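You operate a simulated robot arm through the tools that you are given. There is no shell and no other tool.

You run a simulated robot arm. Do the job below in one go: nothing can be reset, and whatever is moved stays where it is left.

Task
Try both cells on the cell tester and keep the flat one out.
Fine: on the contact, tester button down; good goes back in the cell tin, flat on the lamp tray; lid shut, hands clear; keep them dry, drop none. Set down upright: blue cell.

It is judged by the outcome, as a careful person would: the job done as asked, and still so three seconds after it is handed in. It fails if anything else is knocked over, pushed out of place, dropped, spilled or broken. Lids that push on must go on centred and level and be pressed home; caps that screw on are set level and turned clockwise until they are tight.

Robot
A 7-joint arm with a two-finger parallel gripper, fixed in place. Base frame: the origin is at the foot of the arm, x ahead of it, y to its left, z up. Readings come in cm, degrees, newtons and seconds.
Its first joint turns from -132.0 to 132.0 degrees. Payload 3.91 kg.
The TCP is the grasp point between the finger pads, 3 cm short of the fingertips. In the tool frame z runs along the fingers and y along their closing line. Largest opening 11 cm; finger width 2, thickness 1; the body of the gripper, 4.8 by 11.2 cm, starts 5.5 cm behind the TCP.
Orientation is that of the tool frame in the base frame, as a unit quaternion [x, y, z, w]. With the fingers straight down and closing along the base's y, the tool's x points along the base's -x, its y along +y and its z along -z.

Tools
- The arm moves only by the tool send_rows. Its argument "rows" is one flat list of numbers, 6 for each row, row after row: the shift along the tool's x, y, z in cm, then the turn, a rotation vector about the tool's x, y, z in degrees. In form: [dx, dy, dz, wx, wy, wz, dx, dy, dz, wx, wy, wz, ...]. A call has 1 to 20 rows; each row is the pose to reach, as a shift and turn from the pose commanded when the call began, along the tool's axes at that moment. "fingers" is the finger opening in cm, from 0 to 11, set as the call begins (left out, the last holds). Each row takes 0.2 s and may step no farther than 5 cm and 8.6 degrees from the row before; otherwise, or with a gripper value out of range, the whole call is refused. Where a pose cannot be reached the arm comes as near as it can. A force on the tool above 90 N (or 10 N above the force at the start of the call, whichever is more), or a blocked arm, ends the call early, and 0.2 s more pass. The fingers move at their own pace (about 10.8 cm/s each) and stop on an object; they squeeze with about 28 N. The grip force told is the motor's: it shows also when the fingers shut on nothing. Time passes only in rows, and 0.2 s behind the last, so rows that repeat a pose let the fingers close. The reply holds the time, the measured pose of the TCP, the force on the tool along the base axes, the opening and the grip force, in the units named above and with some noise, with the torque about the TCP (base axes, N m) and any sound that the robot's microphone picked up, and new pictures: "views" is both (left out), scene, wrist or none.
- Cameras (640 x 400 px; columns grow to the right, rows downward): "scene" is fixed at [39.79, -64.95, 144.92]; the picture's right is [1.00, -0.04, 0.00], its down [-0.01, -0.19, -0.98] and it looks along [0.04, 0.98, -0.19] (base axes); focal length 366 px, centre (320, 200). "wrist" rides on the gripper at [7.2, 1.7, -10.3] in the tool frame; the picture's right is [-0.23, 0.97, 0.00], its down [-0.76, -0.18, -0.62] and it looks along [-0.61, -0.14, 0.78] (tool axes); focal length 222 px, centre (320, 200). There is no depth. A picture from a camera that has moved, and an enlarged one, comes with that camera's place and axes in the base frame and with its lens.
- enlarge(camera, box): a new picture of the part [left, top, right, bottom] of that camera's present view, enlarged. No time passes.
- sign_off(): hands the job in; it is judged then, once.

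Places have to be worked out from the pictures, the camera data and where the tool is seen. Open the gripper and draw the arm clear of the work before you hand the job in, unless the task says otherwise.

The tools are called by a JSON object that holds its "method" and its "body". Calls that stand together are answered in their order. send_rows: Moves the arm, as the interface text tells. Its arguments: {"type":"object","properties":{"rows":{"type":"array","items":{"type":"number"}},"fingers":{"type":"number"},"views":{"type":"string","enum":["both","scene","wrist","none"]}},"required":["rows"]} The other tools are called the same way: enlarge (camera, box) takes an enlarged picture of a part of a camera's view; sign_off () hands the job in.

At the start:

```text
t: 0.0
tcp_pos: [19.24, 51.91, 123.39]
tcp_rot: [0.0, 1.0, 0.0, 0.0]
force: [-0.4, -0.4, 0.0]
moment: [-0.02, -0.01, 0.0]
grip_width: 11.02
grasp_force: 0.0
```

scene: 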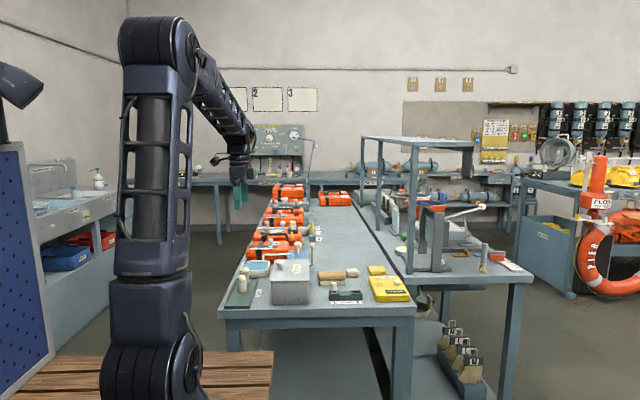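
wrist: 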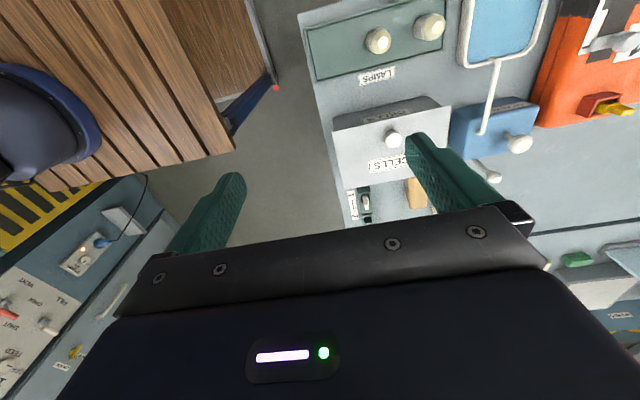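

The scene shows a bench with a lamp tray (green), a lidded tin marked CELLS, and other gear. I'll enlarge the near bench area to find the tester and cells.

{"method": "enlarge", "body": {"camera": "scene", "box": [210, 240, 420, 330]}}

{"method": "enlarge", "body": {"camera": "wrist", "box": [300, 0, 640, 230]}}

{"method": "enlarge", "body": {"camera": "scene", "box": [220, 170, 420, 300]}}

```text
3.05 times, centred on (315, 285) of scene
camera zoom: at [39.79, -64.95, 144.92], right [1.0, -0.04, 0.0], down [-0.01, -0.19, -0.98], along [0.04, 0.98, -0.19], focal length 1115 px, centre (335, -59)
```

zoom: 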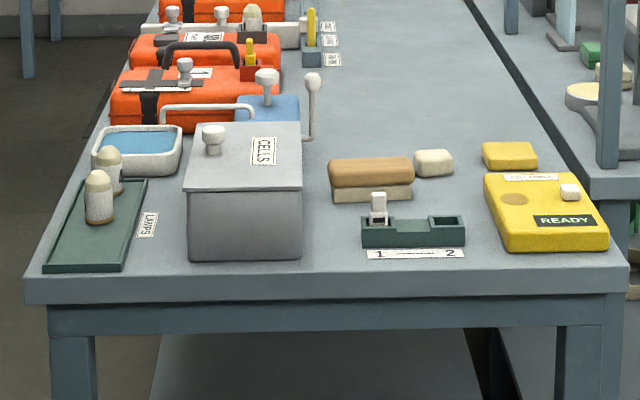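

```text
1.74 times, centred on (470, 115) of wrist
camera zoom: at [12.02, 53.51, 133.74], right [0.23, 0.97, 0.0], down [0.76, -0.18, 0.62], along [0.61, -0.14, -0.78], focal length 386 px, centre (59, 348)
```

zoom: 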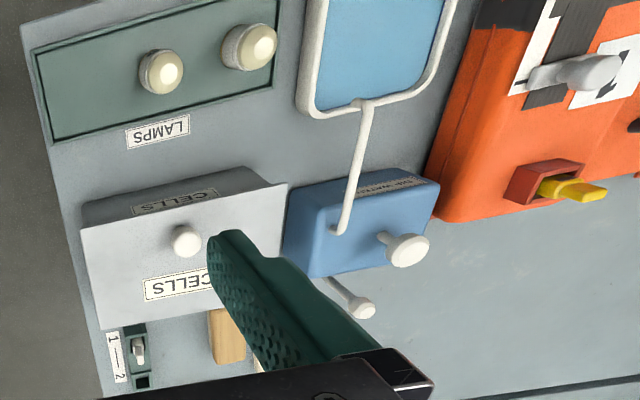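

```text
3.08 times, centred on (320, 235) of scene
camera zoom: at [39.79, -64.95, 144.92], right [1.0, -0.04, 0.0], down [-0.01, -0.19, -0.98], along [0.04, 0.98, -0.19], focal length 1126 px, centre (320, 92)
```

zoom: 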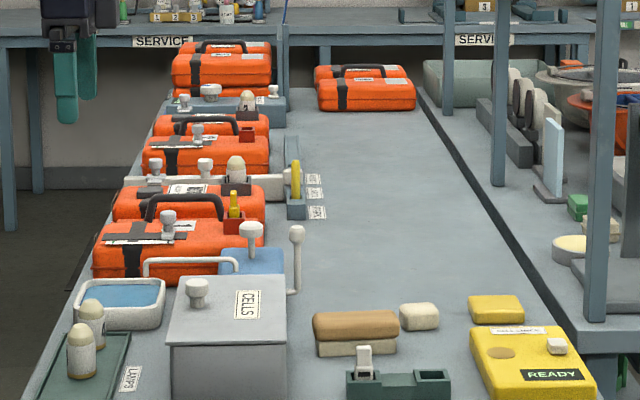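

The tin (knob around x 30, y 62, z 96) and lamp tray are on the near bench top (z about 86), with a small green rack and the yellow READY box further to +x. I'll move the arm sideways and high to look at the rack and tester with the wrist camera.

{"method": "send_rows", "body": {"rows": [-4, -0.3, -1, 0, 0, 0, -8, -0.6, -2, 0, 0, 0, -12, -1, -3, 0, 0, 0, -16, -1.3, -4, 0, 0, 0, -20, -1.6, -5, 0, 0, 0, -24, -2, -6, 0, 0, 0, -28, -2, -6, 0, 0, 0], "views": "both"}}

```text
t: 1.6
tcp_pos: [47.04, 49.91, 129.49]
tcp_rot: [-0.001, 1.0, 0.0, 0.0]
force: [-0.8, -0.1, 0.5]
moment: [-0.03, -0.05, 0.0]
grip_width: 11.0
grasp_force: 0.0
camera wrist: at [39.87, 51.52, 139.84], right [0.23, 0.97, 0.0], down [0.76, -0.18, 0.62], along [0.61, -0.14, -0.78], focal length 222 px, centre (320, 200)
```

scene: 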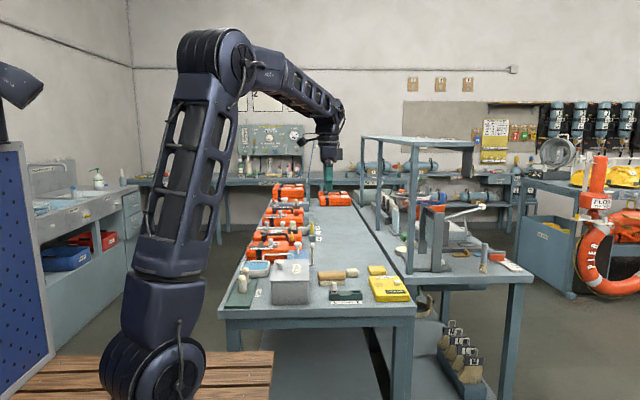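
wrist: 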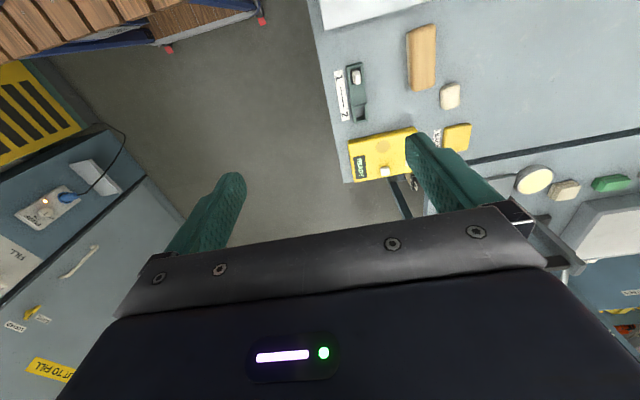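

{"method": "enlarge", "body": {"camera": "wrist", "box": [310, 20, 500, 200]}}

{"method": "enlarge", "body": {"camera": "scene", "box": [320, 260, 420, 310]}}

{"method": "enlarge", "body": {"camera": "scene", "box": [215, 250, 325, 315]}}

```text
2.22 times, centred on (405, 110) of wrist
camera zoom: at [39.87, 51.52, 139.84], right [0.23, 0.97, 0.0], down [0.76, -0.18, 0.62], along [0.61, -0.14, -0.78], focal length 494 px, centre (131, 400)
```

zoom: 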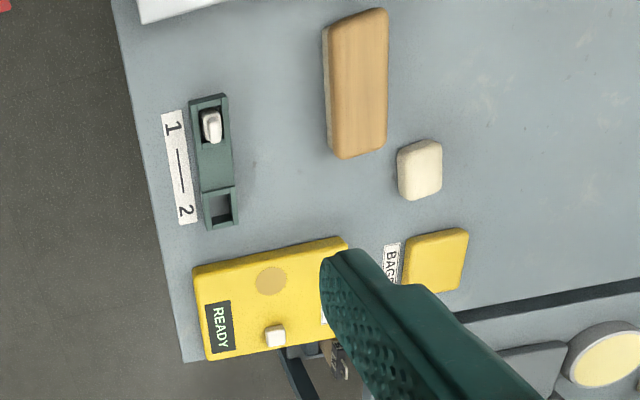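

```text
6.40 times, centred on (370, 285) of scene
camera zoom: at [39.79, -64.95, 144.92], right [1.0, -0.04, 0.0], down [-0.01, -0.19, -0.98], along [0.04, 0.98, -0.19], focal length 2341 px, centre (0, -344)
```

zoom: 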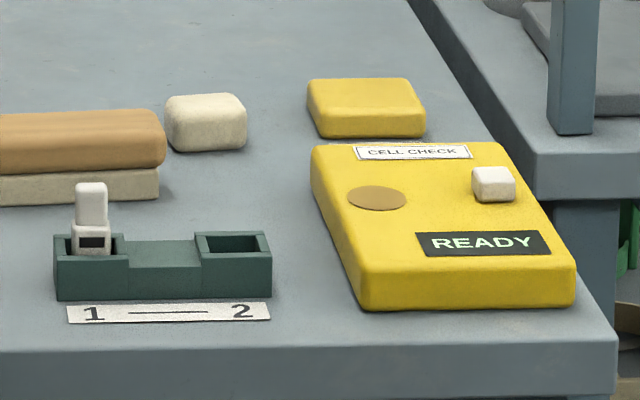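

```text
5.82 times, centred on (270, 282) of scene
camera zoom: at [39.79, -64.95, 144.92], right [1.0, -0.04, 0.0], down [-0.01, -0.19, -0.98], along [0.04, 0.98, -0.19], focal length 2129 px, centre (611, -280)
```

zoom: 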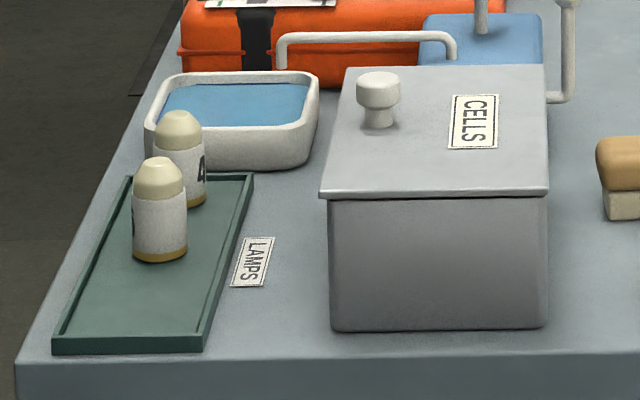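

The yellow box is labelled CELL CHECK: brown contact disc, white button and READY display, so it is the tester. The tin has a knob near its -x edge, so I'll bring the wrist camera over the tin to see how the lid works.

{"method": "send_rows", "body": {"rows": [3.5, 1.5, 2.5, 0, 0, 0, 7, 3, 5, 0, 0, 0, 10.5, 4.5, 7.5, 0, 0, 0, 14, 6, 10, 0, 0, 0, 17.5, 7.5, 12.5, 0, 0, 0, 20.5, 9, 15, 0, 0, 0, 23, 10, 17.5, 0, 0, 0], "views": "both"}}

```text
t: 3.2
tcp_pos: [24.26, 59.79, 111.95]
tcp_rot: [0.001, 1.0, 0.0, 0.0]
force: [0.8, -1.1, 0.0]
moment: [0.0, 0.03, -0.01]
grip_width: 11.0
grasp_force: 0.2
camera wrist: at [17.07, 61.4, 122.44], right [0.23, 0.97, 0.0], down [0.76, -0.18, 0.62], along [0.61, -0.14, -0.78], focal length 222 px, centre (320, 200)
```

scene: 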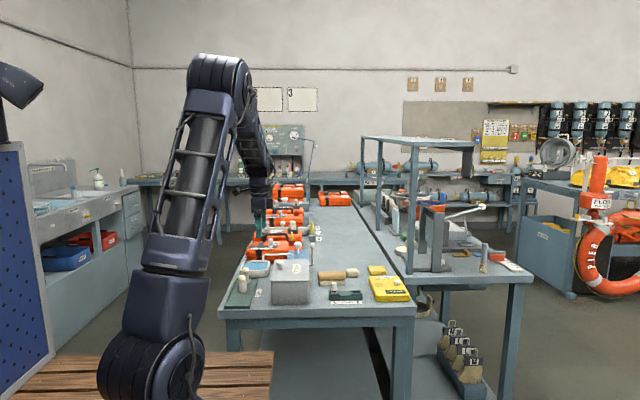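
wrist: 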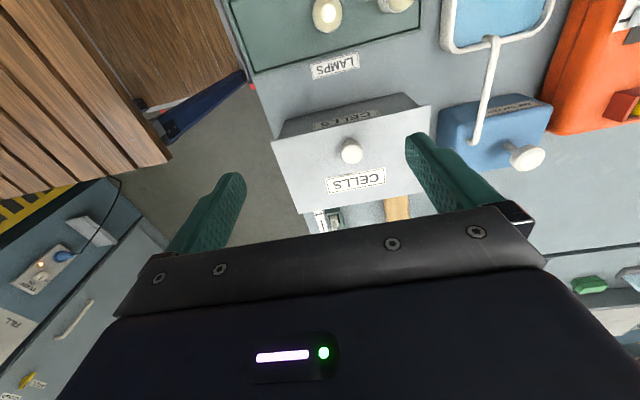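

The knob appears where predicted. I'll enlarge the lid and its surroundings.

{"method": "enlarge", "body": {"camera": "wrist", "box": [240, 60, 460, 240]}}

{"method": "enlarge", "body": {"camera": "wrist", "box": [400, 0, 640, 200]}}

```text
2.22 times, centred on (350, 150) of wrist
camera zoom: at [17.07, 61.4, 122.44], right [0.23, 0.97, 0.0], down [0.76, -0.18, 0.62], along [0.61, -0.14, -0.78], focal length 494 px, centre (253, 311)
```

zoom: 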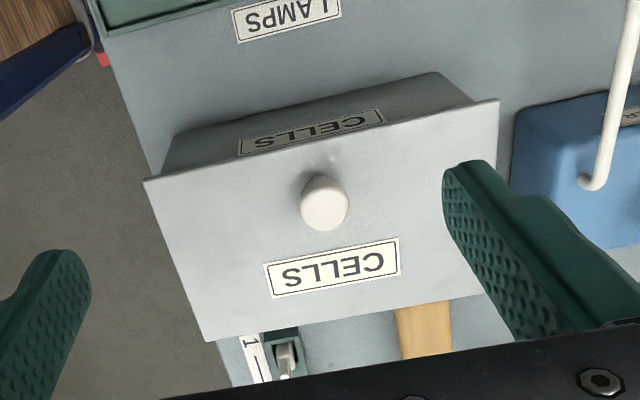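

```text
2.00 times, centred on (520, 100) of wrist
camera zoom: at [17.07, 61.4, 122.44], right [0.23, 0.97, 0.0], down [0.76, -0.18, 0.62], along [0.61, -0.14, -0.78], focal length 444 px, centre (-80, 400)
```

zoom: 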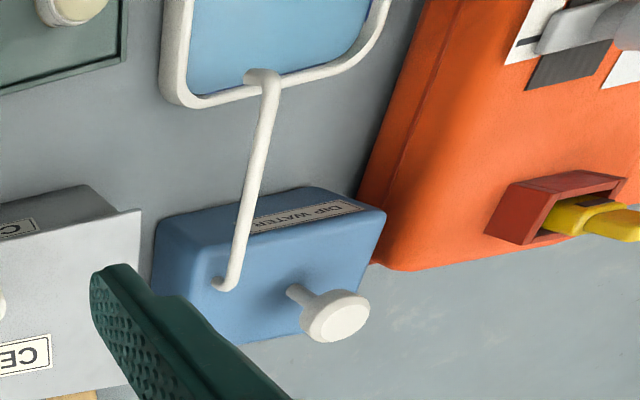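

The lid spans roughly x 27.6–40.9, y 52.3–72.5, top z ≈ 94.7, with the knob at (30.2, 62.5), so it is most likely hinged along the +x edge. Next to the tin is a DIP WATER pump with a rod that I must not touch; I'll look at that rod and the hinge side from higher up.

{"method": "send_rows", "body": {"rows": [-3, 4, -2, 0, 0, 0, -6, 8, -4, 0, 0, 0, -9, 12, -6, 0, 0, 0, -11, 15, -7, 0, 0, 0], "views": "wrist"}}

{"method": "enlarge", "body": {"camera": "wrist", "box": [240, 40, 440, 220]}}

```text
refused: row 1 steps farther than a row can; nothing moved
```

```text
2.22 times, centred on (340, 130) of wrist
camera zoom: at [17.07, 61.4, 122.44], right [0.23, 0.97, 0.0], down [0.76, -0.18, 0.62], along [0.61, -0.14, -0.78], focal length 494 px, centre (276, 356)
```

zoom: 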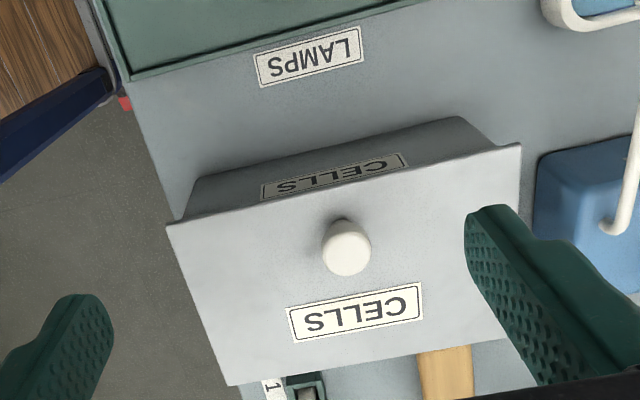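

The first row was slightly over the step limit, so nothing moved; I'll repeat it with smaller steps.

{"method": "send_rows", "body": {"rows": [-2, 3, -1.5, 0, 0, 0, -4, 6, -3, 0, 0, 0, -6, 9, -4.5, 0, 0, 0, -8, 12, -6, 0, 0, 0, -10, 15, -7, 0, 0, 0], "views": "wrist"}}

```text
t: 4.4
tcp_pos: [34.3, 75.0, 118.76]
tcp_rot: [0.001, 1.0, 0.001, 0.0]
force: [-0.2, -0.1, 0.9]
moment: [0.05, 0.03, 0.01]
grip_width: 10.99
grasp_force: 0.1
camera wrist: at [27.07, 76.51, 129.19], right [0.23, 0.97, 0.0], down [0.76, -0.18, 0.62], along [0.61, -0.14, -0.78], focal length 222 px, centre (320, 200)
```

wrist: 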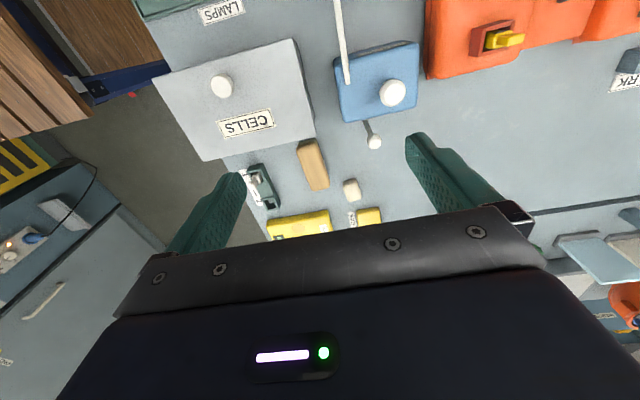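

{"method": "enlarge", "body": {"camera": "wrist", "box": [150, 20, 430, 240]}}

{"method": "enlarge", "body": {"camera": "wrist", "box": [300, 30, 440, 160]}}

```text
1.82 times, centred on (290, 130) of wrist
camera zoom: at [27.07, 76.51, 129.19], right [0.23, 0.97, 0.0], down [0.76, -0.18, 0.62], along [0.61, -0.14, -0.78], focal length 404 px, centre (374, 327)
```

zoom: 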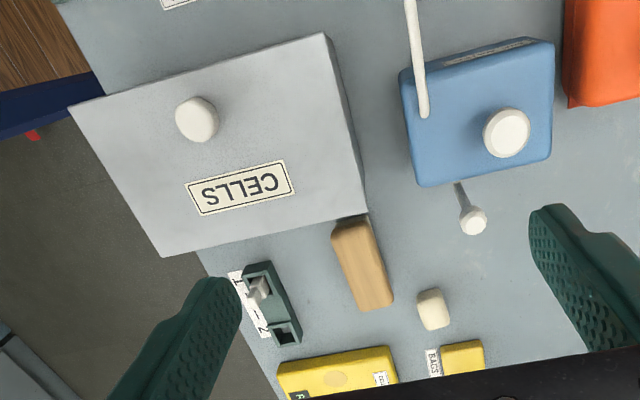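

```text
3.08 times, centred on (370, 95) of wrist
camera zoom: at [27.07, 76.51, 129.19], right [0.23, 0.97, 0.0], down [0.76, -0.18, 0.62], along [0.61, -0.14, -0.78], focal length 684 px, centre (166, 523)
```

zoom: 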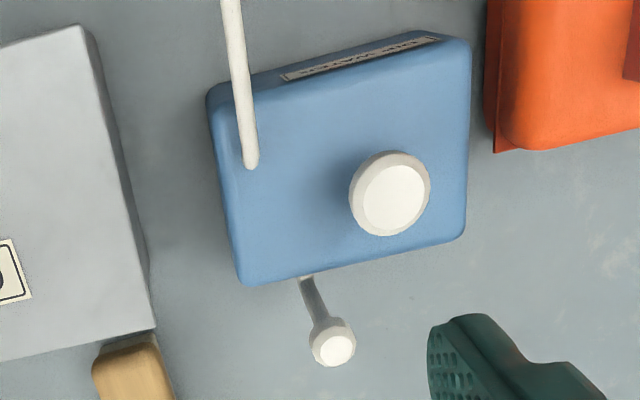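

The rod belongs to the pump, and the lid edges are confirmed at x 27.7–41.1, y 52.5–72.7, with the knob at about (30.4, 62.6). I'll move above the knob with a narrower opening.

{"method": "send_rows", "body": {"rows": [0.8, -2.5, 2.5, 0, 0, 0, 1.6, -5, 5, 0, 0, 0, 2.4, -7.5, 7.5, 0, 0, 0, 3.2, -10, 10, 0, 0, 0, 3.9, -12.4, 12.5, 0, 0, 0, 3.9, -12.4, 14.5, 0, 0, 0], "fingers": 5, "views": "both"}}

{"method": "enlarge", "body": {"camera": "scene", "box": [220, 220, 340, 300]}}

{"method": "enlarge", "body": {"camera": "wrist", "box": [240, 100, 440, 240]}}

```text
t: 5.8
tcp_pos: [30.41, 62.54, 104.42]
tcp_rot: [0.0, 1.0, -0.001, 0.0]
force: [0.8, -0.8, -0.5]
moment: [-0.02, -0.03, 0.03]
grip_width: 5.02
grasp_force: 0.1
camera wrist: at [23.11, 64.14, 114.86], right [0.23, 0.97, 0.0], down [0.76, -0.18, 0.62], along [0.61, -0.14, -0.78], focal length 222 px, centre (320, 200)
```

scene: 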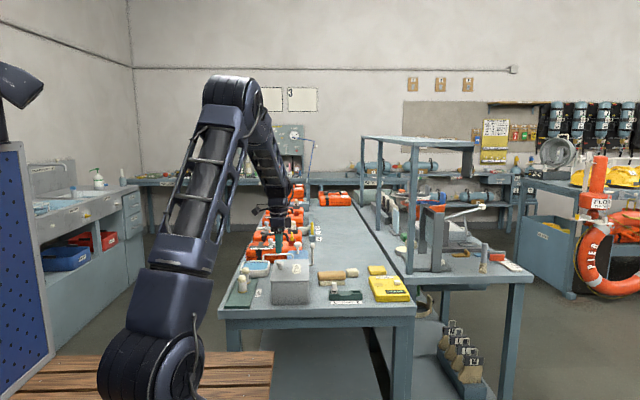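
wrist: 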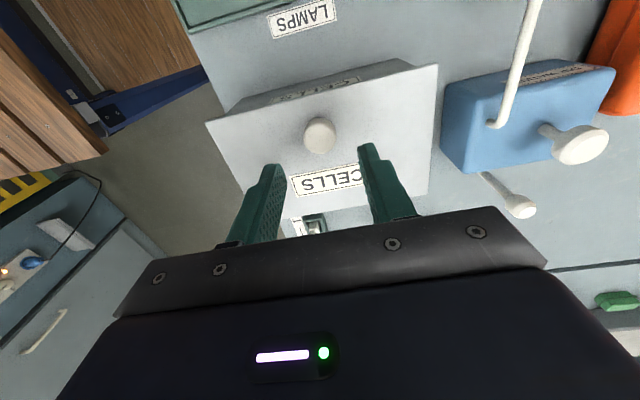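

```text
5.00 times, centred on (280, 260) of scene
camera zoom: at [39.79, -64.95, 144.92], right [1.0, -0.04, 0.0], down [-0.01, -0.19, -0.98], along [0.04, 0.98, -0.19], focal length 1829 px, centre (520, -100)
```

zoom: 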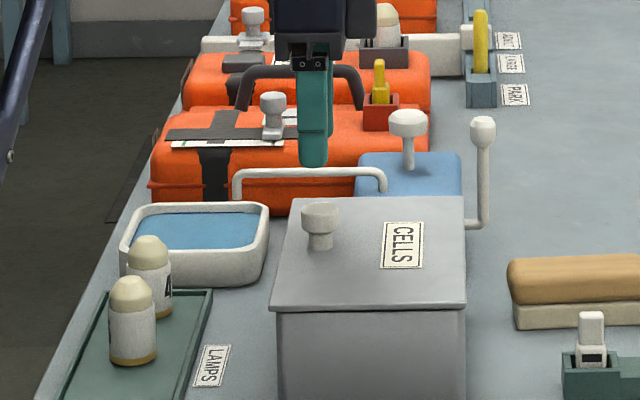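

```text
2.86 times, centred on (340, 170) of wrist
camera zoom: at [23.11, 64.14, 114.86], right [0.23, 0.97, 0.0], down [0.76, -0.18, 0.62], along [0.61, -0.14, -0.78], focal length 635 px, centre (263, 286)
```

zoom: 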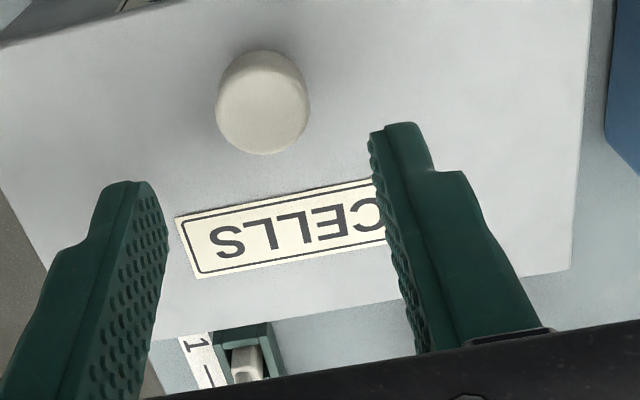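

The fingers straddle the knob (cap centre about (30.3, 62.5), top z ≈ 97.6, lid ≈ 94.8). I'll lower so the tips sit about half a centimetre above the lid.

{"method": "send_rows", "body": {"rows": [0, 0, 2.5, 0, 0, 0, 0, 0, 4.5, 0, 0, 0, 0, 0, 5.5, 0, 0, 0, 0, 0, 5.9, 0, 0, 0], "views": "both"}}

{"method": "enlarge", "body": {"camera": "scene", "box": [250, 240, 330, 300]}}

{"method": "enlarge", "body": {"camera": "wrist", "box": [240, 100, 440, 240]}}

```text
t: 6.8
tcp_pos: [30.31, 62.46, 98.5]
tcp_rot: [0.0, 1.0, 0.0, 0.0]
force: [0.2, -0.4, 0.7]
moment: [-0.01, 0.0, -0.02]
grip_width: 5.02
grasp_force: 0.2
camera wrist: at [23.07, 64.12, 108.87], right [0.23, 0.97, 0.0], down [0.76, -0.18, 0.62], along [0.61, -0.14, -0.78], focal length 222 px, centre (320, 200)
```

scene: 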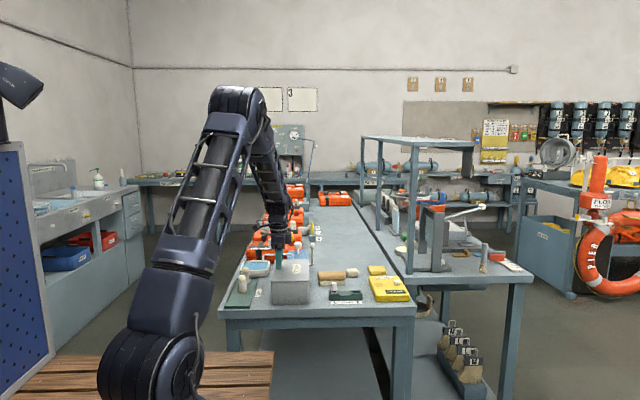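
wrist: 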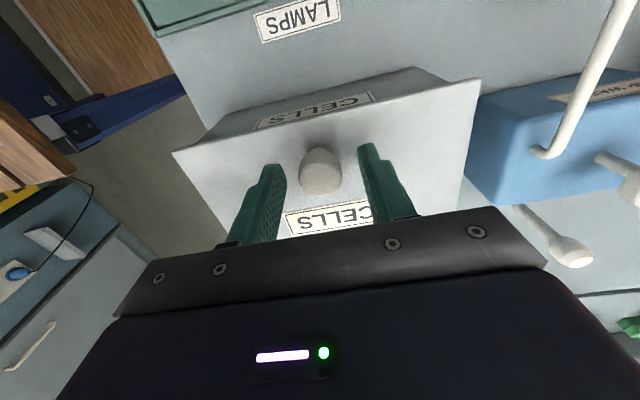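

```text
6.67 times, centred on (290, 270) of scene
camera zoom: at [39.79, -64.95, 144.92], right [1.0, -0.04, 0.0], down [-0.01, -0.19, -0.98], along [0.04, 0.98, -0.19], focal length 2439 px, centre (520, -267)
```

zoom: 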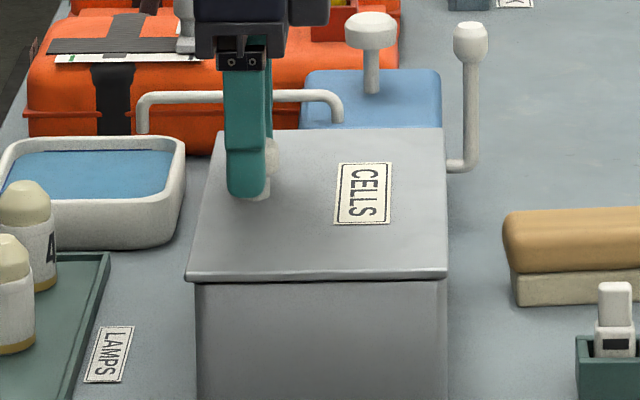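

```text
2.86 times, centred on (340, 170) of wrist
camera zoom: at [23.07, 64.12, 108.87], right [0.23, 0.97, 0.0], down [0.76, -0.18, 0.62], along [0.61, -0.14, -0.78], focal length 635 px, centre (263, 286)
```

zoom: 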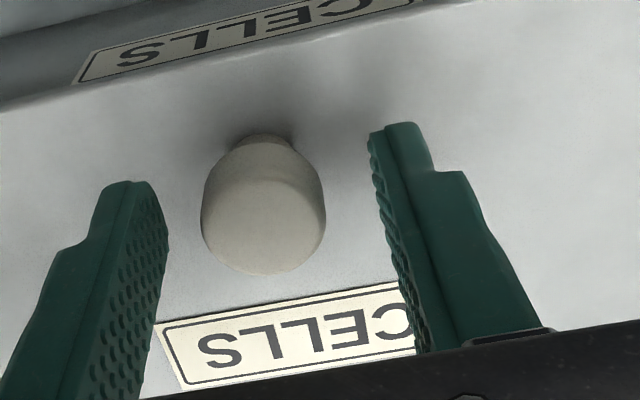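

The tips clear the lid and the knob sits about 0.3 cm to the +x side of finger centre. I'll shift slightly and close on the knob.

{"method": "send_rows", "body": {"rows": [-0.3, 0, 0, 0, 0, 0, -0.3, 0, 0, 0, 0, 0], "fingers": 5, "views": "none"}}

{"method": "send_rows", "body": {"rows": [0, 0, 0, 0, 0, 0, 0, 0, 0, 0, 0, 0, 0, 0, 0, 0, 0, 0], "fingers": 0, "views": "wrist"}}

```text
t: 7.4
tcp_pos: [30.61, 62.63, 98.4]
tcp_rot: [0.0, 1.0, 0.0, -0.001]
force: [-0.3, 0.7, 0.2]
moment: [-0.02, -0.03, 0.01]
grip_width: 4.97
grasp_force: 0.1
```

```text
t: 8.2
tcp_pos: [30.61, 62.53, 98.48]
tcp_rot: [0.0, 1.0, 0.0, 0.0]
force: [-0.1, -3.0, -0.2]
moment: [-0.06, 0.01, 0.01]
grip_width: 2.73
grasp_force: 45.2
camera wrist: at [23.37, 64.08, 108.89], right [0.23, 0.97, 0.0], down [0.76, -0.18, 0.62], along [0.61, -0.14, -0.78], focal length 222 px, centre (320, 200)
```

wrist: 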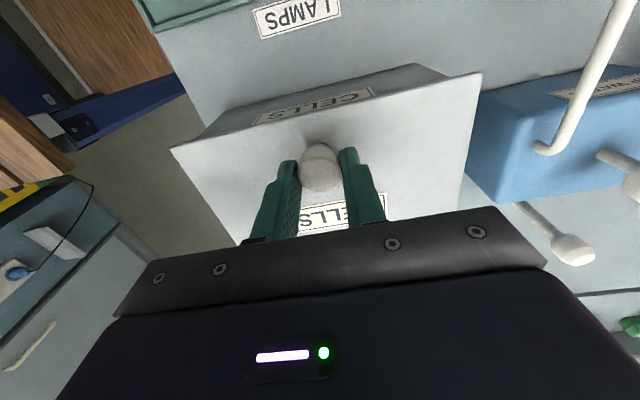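

The knob is gripped (2.73 cm). I'll lift it along an arc about a hinge guessed at x ≈ 40.7, z ≈ 94.3, only 10 degrees at first to see whether it is hinged.

{"method": "send_rows", "body": {"rows": [-0.18, 0, -0.43, 0, 2.5, 0, -0.4, 0, -0.864, 0, 5, 0, -0.63, 0, -1.28, 0, 7.5, 0, -0.874, 0, -1.689, 0, 10, 0, -0.874, 0, -1.689, 0, 10, 0], "views": "both"}}

{"method": "enlarge", "body": {"camera": "scene", "box": [250, 240, 330, 300]}}

```text
t: 9.4
tcp_pos: [31.47, 62.52, 100.18]
tcp_rot: [0.0, 0.996, 0.001, -0.087]
force: [2.1, -6.6, 7.4]
moment: [-0.07, -0.92, -0.07]
grip_width: 2.73
grasp_force: 44.6
camera wrist: at [26.17, 64.08, 111.68], right [0.22, 0.97, -0.04], down [0.86, -0.18, 0.48], along [0.46, -0.14, -0.88], focal length 222 px, centre (320, 200)
```

scene: 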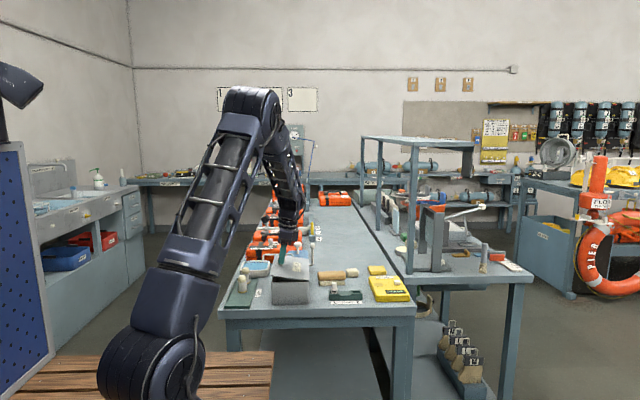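
wrist: 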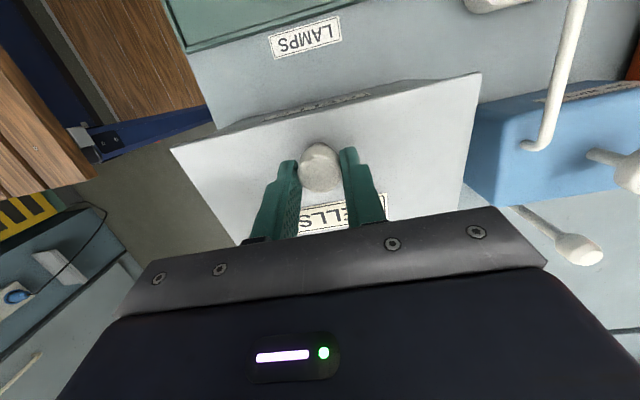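

```text
6.67 times, centred on (290, 270) of scene
camera zoom: at [39.79, -64.95, 144.92], right [1.0, -0.04, 0.0], down [-0.01, -0.19, -0.98], along [0.04, 0.98, -0.19], focal length 2439 px, centre (520, -267)
```

zoom: 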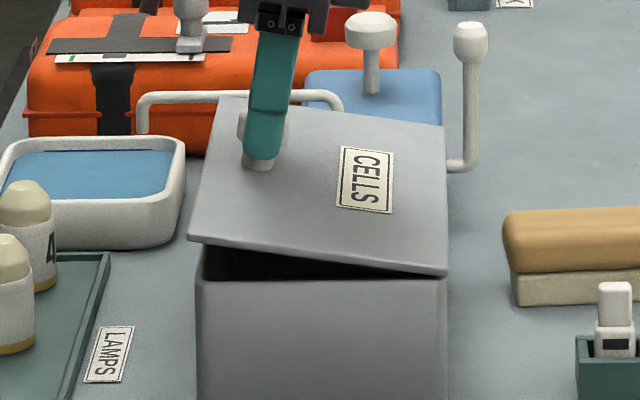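

The lid is hinged at the +x edge as guessed, with modest forces. I'll keep following the same arc another 25 degrees.

{"method": "send_rows", "body": {"rows": [-0.4, 0, -0.864, 0, 5, 0, -0.874, 0, -1.689, 0, 10, 0, -1.418, 0, -2.47, 0, 15, 0, -2.028, 0, -3.2, 0, 20, 0, -2.699, 0, -3.875, 0, 25, 0, -2.699, 0, -3.875, 0, 25, 0], "views": "both"}}

{"method": "enlarge", "body": {"camera": "scene", "box": [240, 220, 340, 300]}}

```text
t: 10.8
tcp_pos: [34.85, 62.47, 103.49]
tcp_rot: [-0.001, 0.953, 0.0, -0.302]
force: [-3.1, -18.8, 13.7]
moment: [-0.27, -0.62, 0.23]
grip_width: 2.75
grasp_force: 44.7
camera wrist: at [34.81, 64.08, 116.23], right [0.19, 0.97, -0.13], down [0.98, -0.18, 0.07], along [0.05, -0.14, -0.99], focal length 222 px, centre (320, 200)
```

scene: 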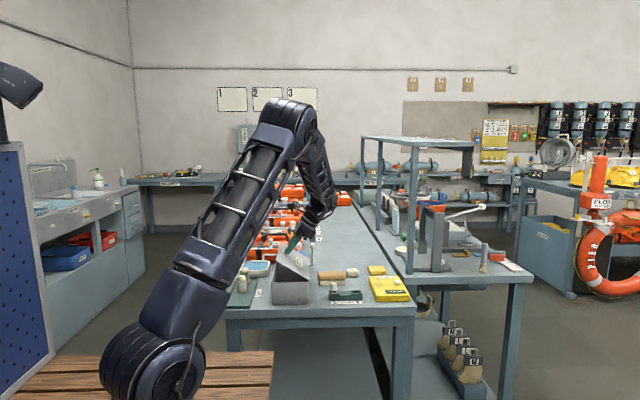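
wrist: 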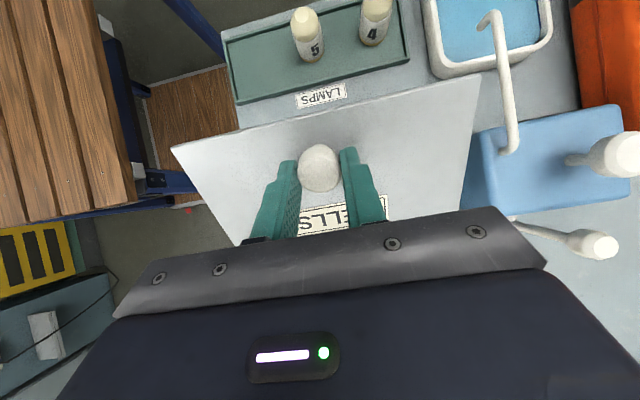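

```text
5.00 times, centred on (290, 260) of scene
camera zoom: at [39.79, -64.95, 144.92], right [1.0, -0.04, 0.0], down [-0.01, -0.19, -0.98], along [0.04, 0.98, -0.19], focal length 1829 px, centre (470, -100)
```

zoom: 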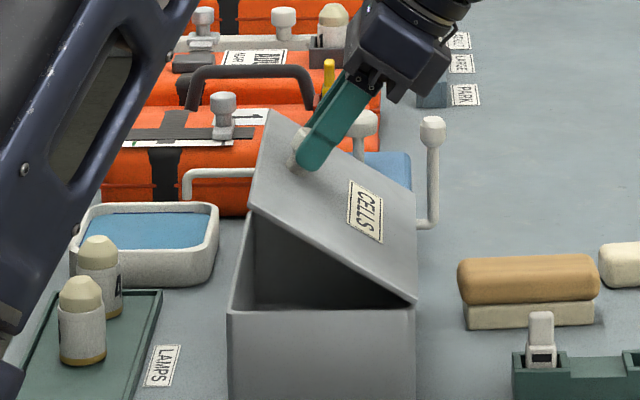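

Measured forces suggest the true hinge is about 0.35 cm further +x than guessed and a slight sideways load in y. I'll relieve those offsets and continue another 10 degrees on the corrected arc.

{"method": "send_rows", "body": {"rows": [0.066, -0.15, -0.198, 0, 0, 0, -0.336, -0.15, -1.092, 0, 5, 0, -0.813, -0.15, -1.947, 0, 10, 0, -0.813, -0.15, -1.947, 0, 10, 0], "views": "scene"}}

```text
t: 11.8
tcp_pos: [36.54, 62.53, 104.64]
tcp_rot: [0.001, 0.923, 0.0, -0.384]
force: [-3.2, 14.1, -15.3]
moment: [0.21, 0.96, -0.33]
grip_width: 2.73
grasp_force: 44.8
```

scene: 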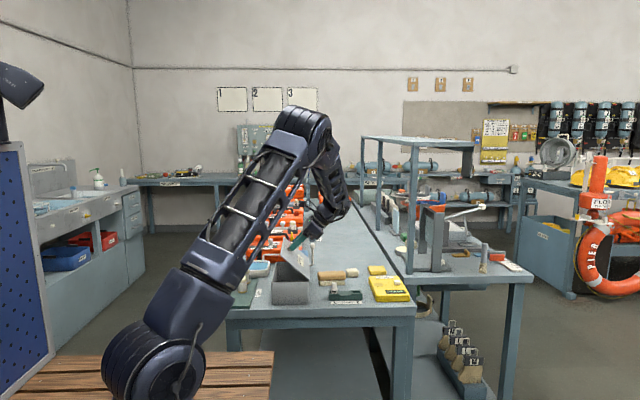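

The sign flipped, so the correction overshot by about half; the true hinge is near x ≈ 40.9. I'll halve the corrections and continue to 60 degrees.

{"method": "send_rows", "body": {"rows": [-0.053, 0.065, 0.127, 0, 0, 0, -0.454, 0.065, -0.752, 0, 5, 0, -0.929, 0.065, -1.591, 0, 10, 0, -1.477, 0.065, -2.386, 0, 15, 0, -1.477, 0.065, -2.386, 0, 15, 0], "views": "both"}}

{"method": "enlarge", "body": {"camera": "scene", "box": [240, 200, 360, 300]}}

```text
t: 13.0
tcp_pos: [39.32, 62.55, 105.4]
tcp_rot: [0.0, 0.866, 0.0, -0.501]
force: [6.5, 4.3, 14.6]
moment: [0.04, -1.01, -0.06]
grip_width: 2.76
grasp_force: 44.9
camera wrist: at [44.69, 64.07, 116.91], right [0.11, 0.97, -0.2], down [0.92, -0.18, -0.35], along [-0.37, -0.14, -0.92], focal length 222 px, centre (320, 200)
```

scene: 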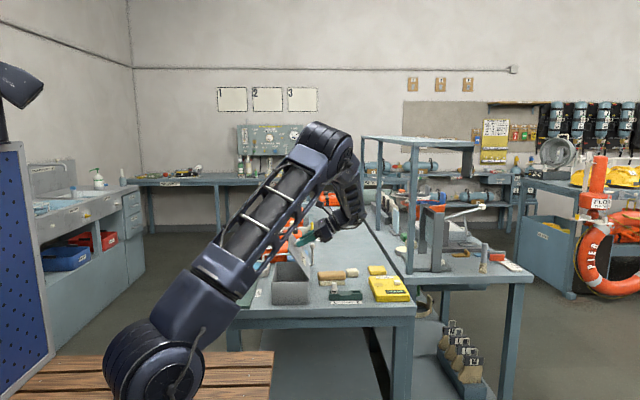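
wrist: 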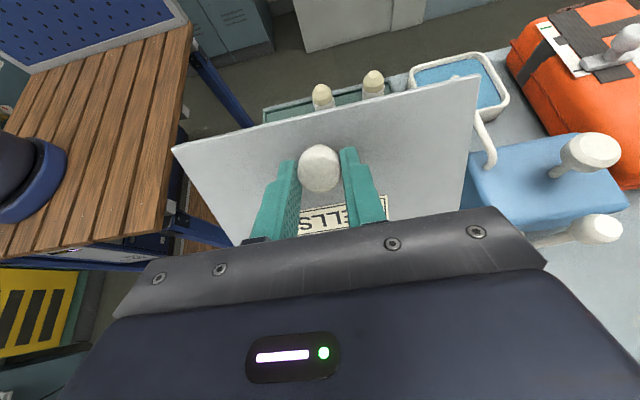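

```text
4.00 times, centred on (300, 250) of scene
camera zoom: at [39.79, -64.95, 144.92], right [1.0, -0.04, 0.0], down [-0.01, -0.19, -0.98], along [0.04, 0.98, -0.19], focal length 1463 px, centre (400, 0)
```

zoom: 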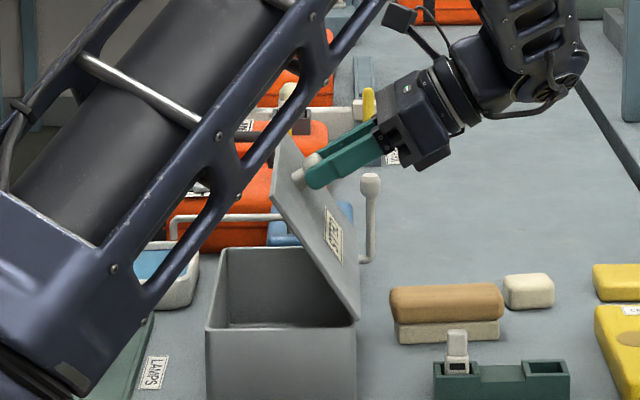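

Lid is at 60 degrees and forces are modest. I'll continue to 80 degrees with a tiny correction.

{"method": "send_rows", "body": {"rows": [0.04, 0.02, -0.07, 0, 0, 0, -0.361, 0.02, -0.956, 0, 5, 0, -0.837, 0.02, -1.802, 0, 10, 0, -1.387, 0.02, -2.604, 0, 15, 0, -2.003, 0.02, -3.356, 0, 20, 0, -2.003, 0.02, -3.356, 0, 20, 0], "views": "both"}}

{"method": "enlarge", "body": {"camera": "scene", "box": [240, 200, 360, 300]}}

```text
t: 14.4
tcp_pos: [43.2, 62.57, 105.46]
tcp_rot: [-0.001, 0.765, 0.0, -0.644]
force: [6.6, 9.3, 35.4]
moment: [0.06, 0.03, -0.17]
grip_width: 2.75
grasp_force: 45.0
camera wrist: at [52.18, 64.06, 114.37], right [0.04, 0.97, -0.22], down [0.75, -0.18, -0.64], along [-0.67, -0.14, -0.73], focal length 222 px, centre (320, 200)
```

scene: 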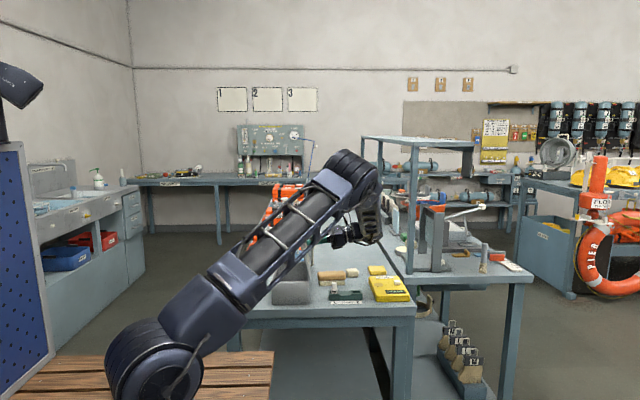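
wrist: 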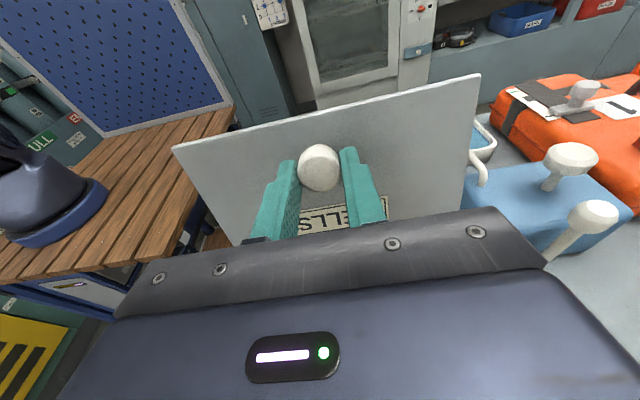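

```text
4.00 times, centred on (300, 250) of scene
camera zoom: at [39.79, -64.95, 144.92], right [1.0, -0.04, 0.0], down [-0.01, -0.19, -0.98], along [0.04, 0.98, -0.19], focal length 1463 px, centre (400, 0)
```

zoom: 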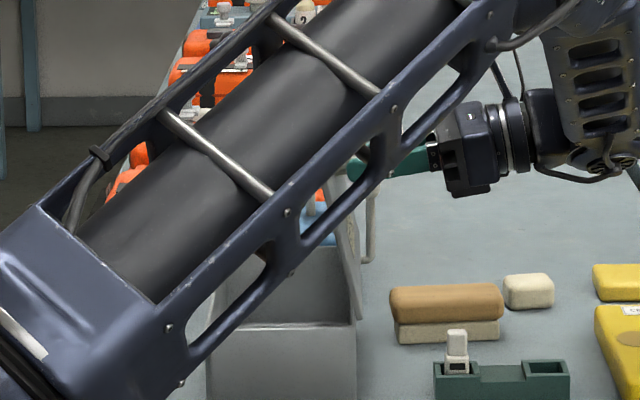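

The lid is at 80 degrees with the tool pressing slightly down on it (35 N), so I'll raise the tool by 0.2 cm and continue to 95 degrees.

{"method": "send_rows", "body": {"rows": [0.19, 0.04, -0.074, 0, 0, 0, -0.205, 0.04, -0.972, 0, 5, 0, -0.676, 0.04, -1.831, 0, 10, 0, -1.22, 0.04, -2.647, 0, 15, 0, -1.22, 0.04, -2.647, 0, 15, 0], "views": "both"}}

```text
t: 15.6
tcp_pos: [46.06, 62.47, 104.54]
tcp_rot: [0.0, -0.675, 0.0, 0.738]
force: [0.4, -2.1, 19.7]
moment: [0.0, 0.86, -0.03]
grip_width: 2.72
grasp_force: 44.8
camera wrist: at [57.07, 64.08, 110.87], right [-0.02, 0.97, -0.23], down [0.55, -0.18, -0.81], along [-0.83, -0.14, -0.54], focal length 222 px, centre (320, 200)
```

scene: 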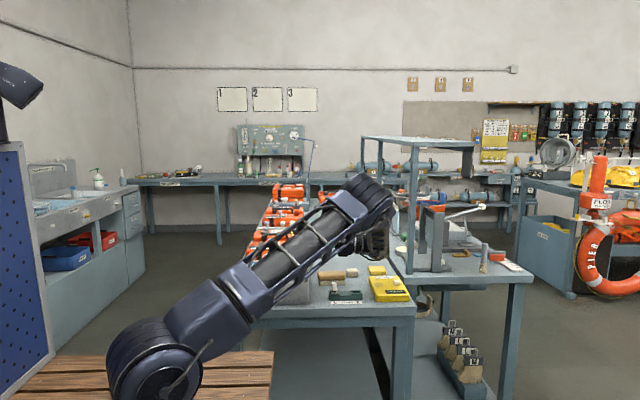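
wrist: 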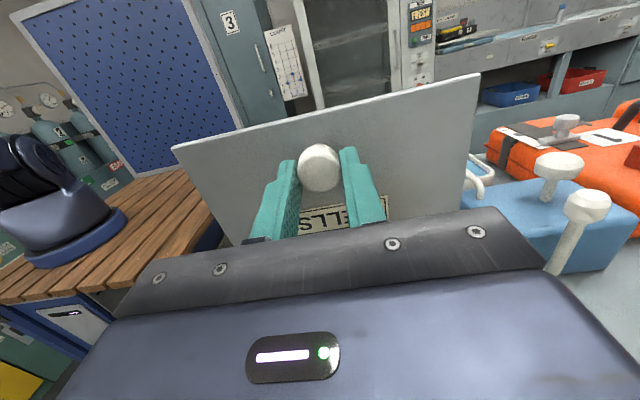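

Lid is past vertical at 95 degrees. I'll go a little further to find its rest stop.

{"method": "send_rows", "body": {"rows": [0.1, 0, 0, 0, 0, 0, -0.09, 0, -0.45, 0, 2.5, 0, -0.289, 0, -0.905, 0, 5, 0, -0.52, 0, -1.34, 0, 7.5, 0, -0.754, 0, -1.77, 0, 10, 0], "views": "both"}}

```text
t: 16.8
tcp_pos: [47.62, 62.54, 103.66]
tcp_rot: [0.0, -0.608, 0.0, 0.794]
force: [-8.5, -4.8, 8.7]
moment: [0.06, -1.11, 0.08]
grip_width: 2.74
grasp_force: 44.7
camera wrist: at [59.52, 64.11, 107.99], right [-0.06, 0.97, -0.22], down [0.4, -0.18, -0.9], along [-0.91, -0.14, -0.38], focal length 222 px, centre (320, 200)
```

scene: 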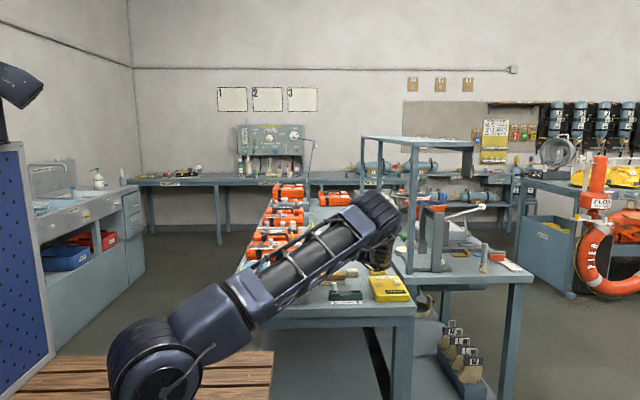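
wrist: 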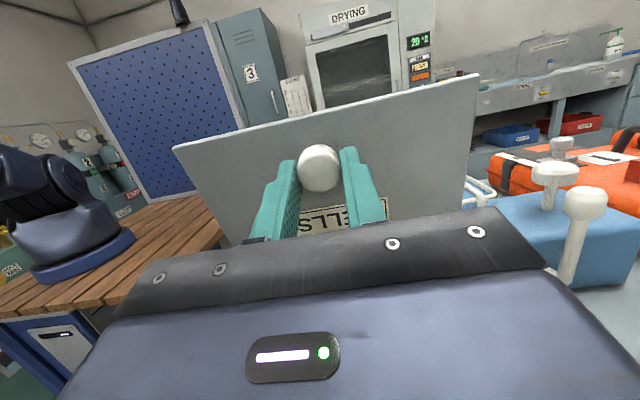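

At about 105 degrees the lid begins to push back, which suggests it's at its stop. I'll open the fingers a little and watch whether it stays.

{"method": "send_rows", "body": {"rows": [0, 0, 0, 0, 0, 0, 0, 0, 0, 0, 0, 0, 0, 0, 0, 0, 0, 0], "fingers": 5, "views": "both"}}

```text
t: 17.6
tcp_pos: [47.76, 62.55, 103.64]
tcp_rot: [0.0, -0.608, 0.0, 0.794]
force: [-0.7, 0.0, 0.6]
moment: [-0.04, 0.02, -0.01]
grip_width: 5.01
grasp_force: 0.1
camera wrist: at [59.65, 64.09, 107.96], right [-0.06, 0.97, -0.22], down [0.4, -0.18, -0.9], along [-0.91, -0.14, -0.38], focal length 222 px, centre (320, 200)
```

scene: 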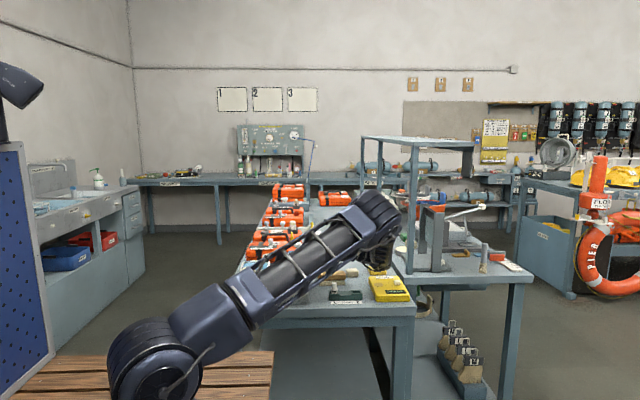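
wrist: 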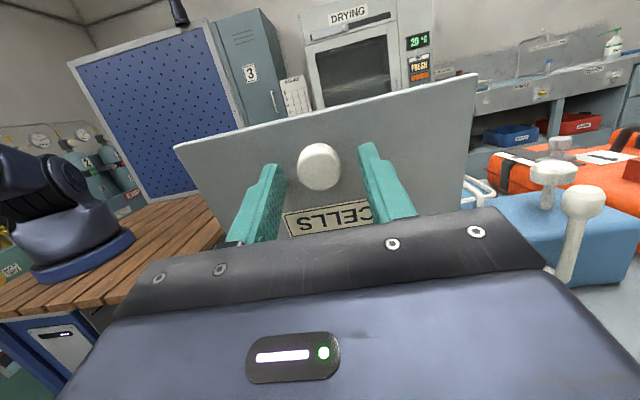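

The lid stays open by itself. I'll back the fingers straight off the knob and then rise clear of the lid.

{"method": "send_rows", "body": {"rows": [0.3, 0, -2, 0, 0, 0, 0.6, 0, -4.5, 0, 0, 0, 4.5, 0, -3.5, 0, 0, 0, 8.3, 0, -2.4, 0, 0, 0, 12.2, 0, -1.4, 0, 0, 0, 16, 0, -0.4, 0, 0, 0], "views": "both"}}

```text
t: 19.0
tcp_pos: [52.42, 62.52, 118.73]
tcp_rot: [0.0, -0.609, 0.001, 0.793]
force: [-0.1, 0.3, -0.5]
moment: [0.01, 0.01, 0.04]
grip_width: 4.99
grasp_force: 0.2
camera wrist: at [64.16, 64.11, 123.14], right [-0.06, 0.97, -0.22], down [0.4, -0.18, -0.9], along [-0.91, -0.14, -0.38], focal length 222 px, centre (320, 200)
```

scene: 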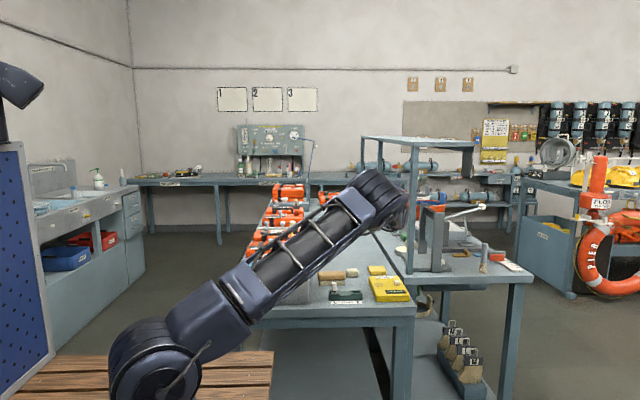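
wrist: 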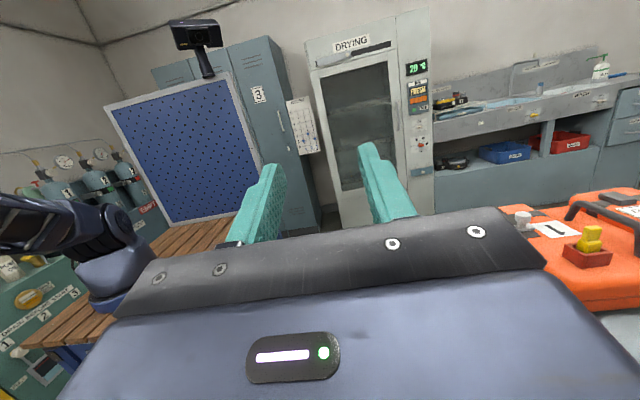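

Clear of the lid. I'll rotate the hand back to pointing straight down while moving over the tin to look inside.

{"method": "send_rows", "body": {"rows": [-0.25, -0.18, 1.29, 0, -7.5, 0, -0.5, -0.36, 2.59, 0, -15, 0, -0.75, -0.54, 3.88, 0, -22.5, 0, -1.0, -0.71, 5.17, 0, -30, 0, -1.25, -0.89, 6.46, 0, -37.5, 0, -1.5, -1.07, 7.76, 0, -45, 0, -1.75, -1.25, 9.05, 0, -52.5, 0, -2.0, -1.43, 10.34, 0, -60, 0, -2.25, -1.61, 11.64, 0, -67.5, 0, -2.5, -1.79, 12.93, 0, -75, 0, -2.75, -1.96, 14.22, 0, -82.5, 0, -3.0, -2.14, 15.51, 0, -90, 0, -3.25, -2.32, 16.81, 0, -97.5, 0, -3.5, -2.5, 18.1, 0, -105, 0], "views": "both"}}

{"method": "enlarge", "body": {"camera": "wrist", "box": [220, 20, 440, 180]}}

{"method": "enlarge", "body": {"camera": "scene", "box": [240, 220, 340, 310]}}

```text
t: 22.0
tcp_pos: [34.03, 59.88, 120.23]
tcp_rot: [0.0, 1.0, 0.0, 0.0]
force: [1.8, -0.5, 0.0]
moment: [0.0, 0.03, 0.03]
grip_width: 5.01
grasp_force: 0.2
camera wrist: at [26.8, 61.62, 130.64], right [0.23, 0.97, 0.0], down [0.76, -0.18, 0.62], along [0.61, -0.14, -0.78], focal length 222 px, centre (320, 200)
```

scene: 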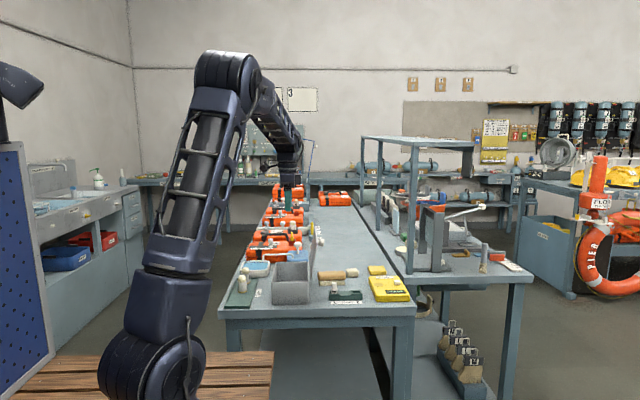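
wrist: 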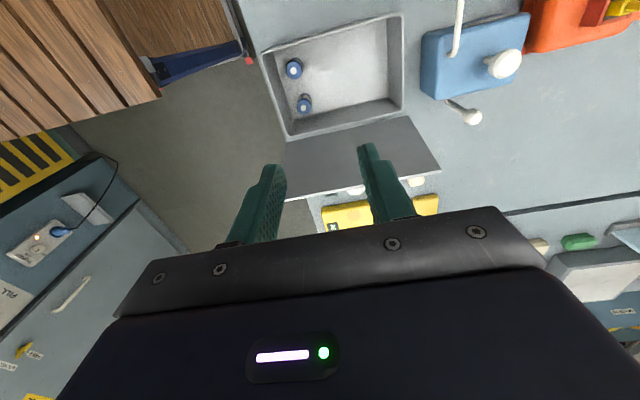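

```text
2.50 times, centred on (330, 100) of wrist
camera zoom: at [26.8, 61.62, 130.64], right [0.23, 0.97, 0.0], down [0.76, -0.18, 0.62], along [0.61, -0.14, -0.78], focal length 555 px, centre (295, 450)
```

zoom: 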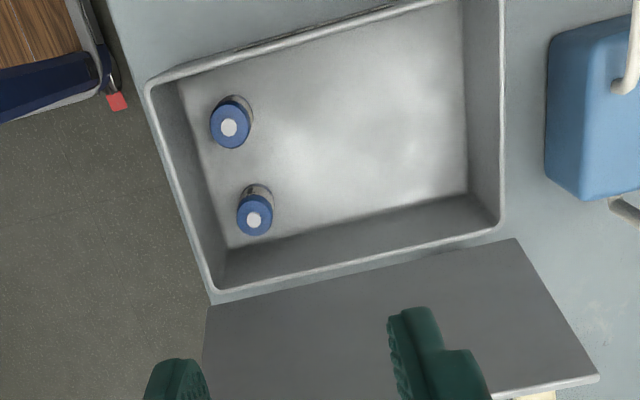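

```text
4.44 times, centred on (290, 265) of scene
camera zoom: at [39.79, -64.95, 144.92], right [1.0, -0.04, 0.0], down [-0.01, -0.19, -0.98], along [0.04, 0.98, -0.19], focal length 1626 px, centre (453, -89)
```

zoom: 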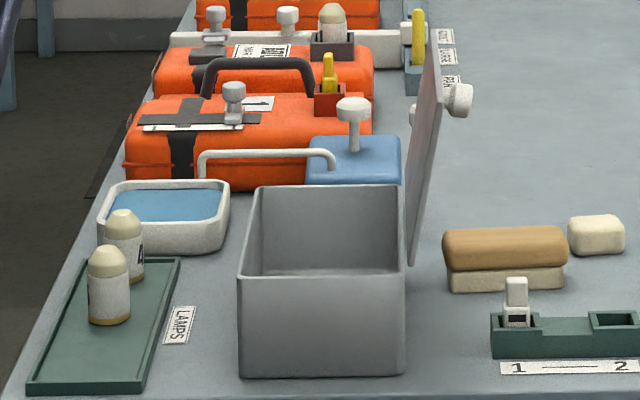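

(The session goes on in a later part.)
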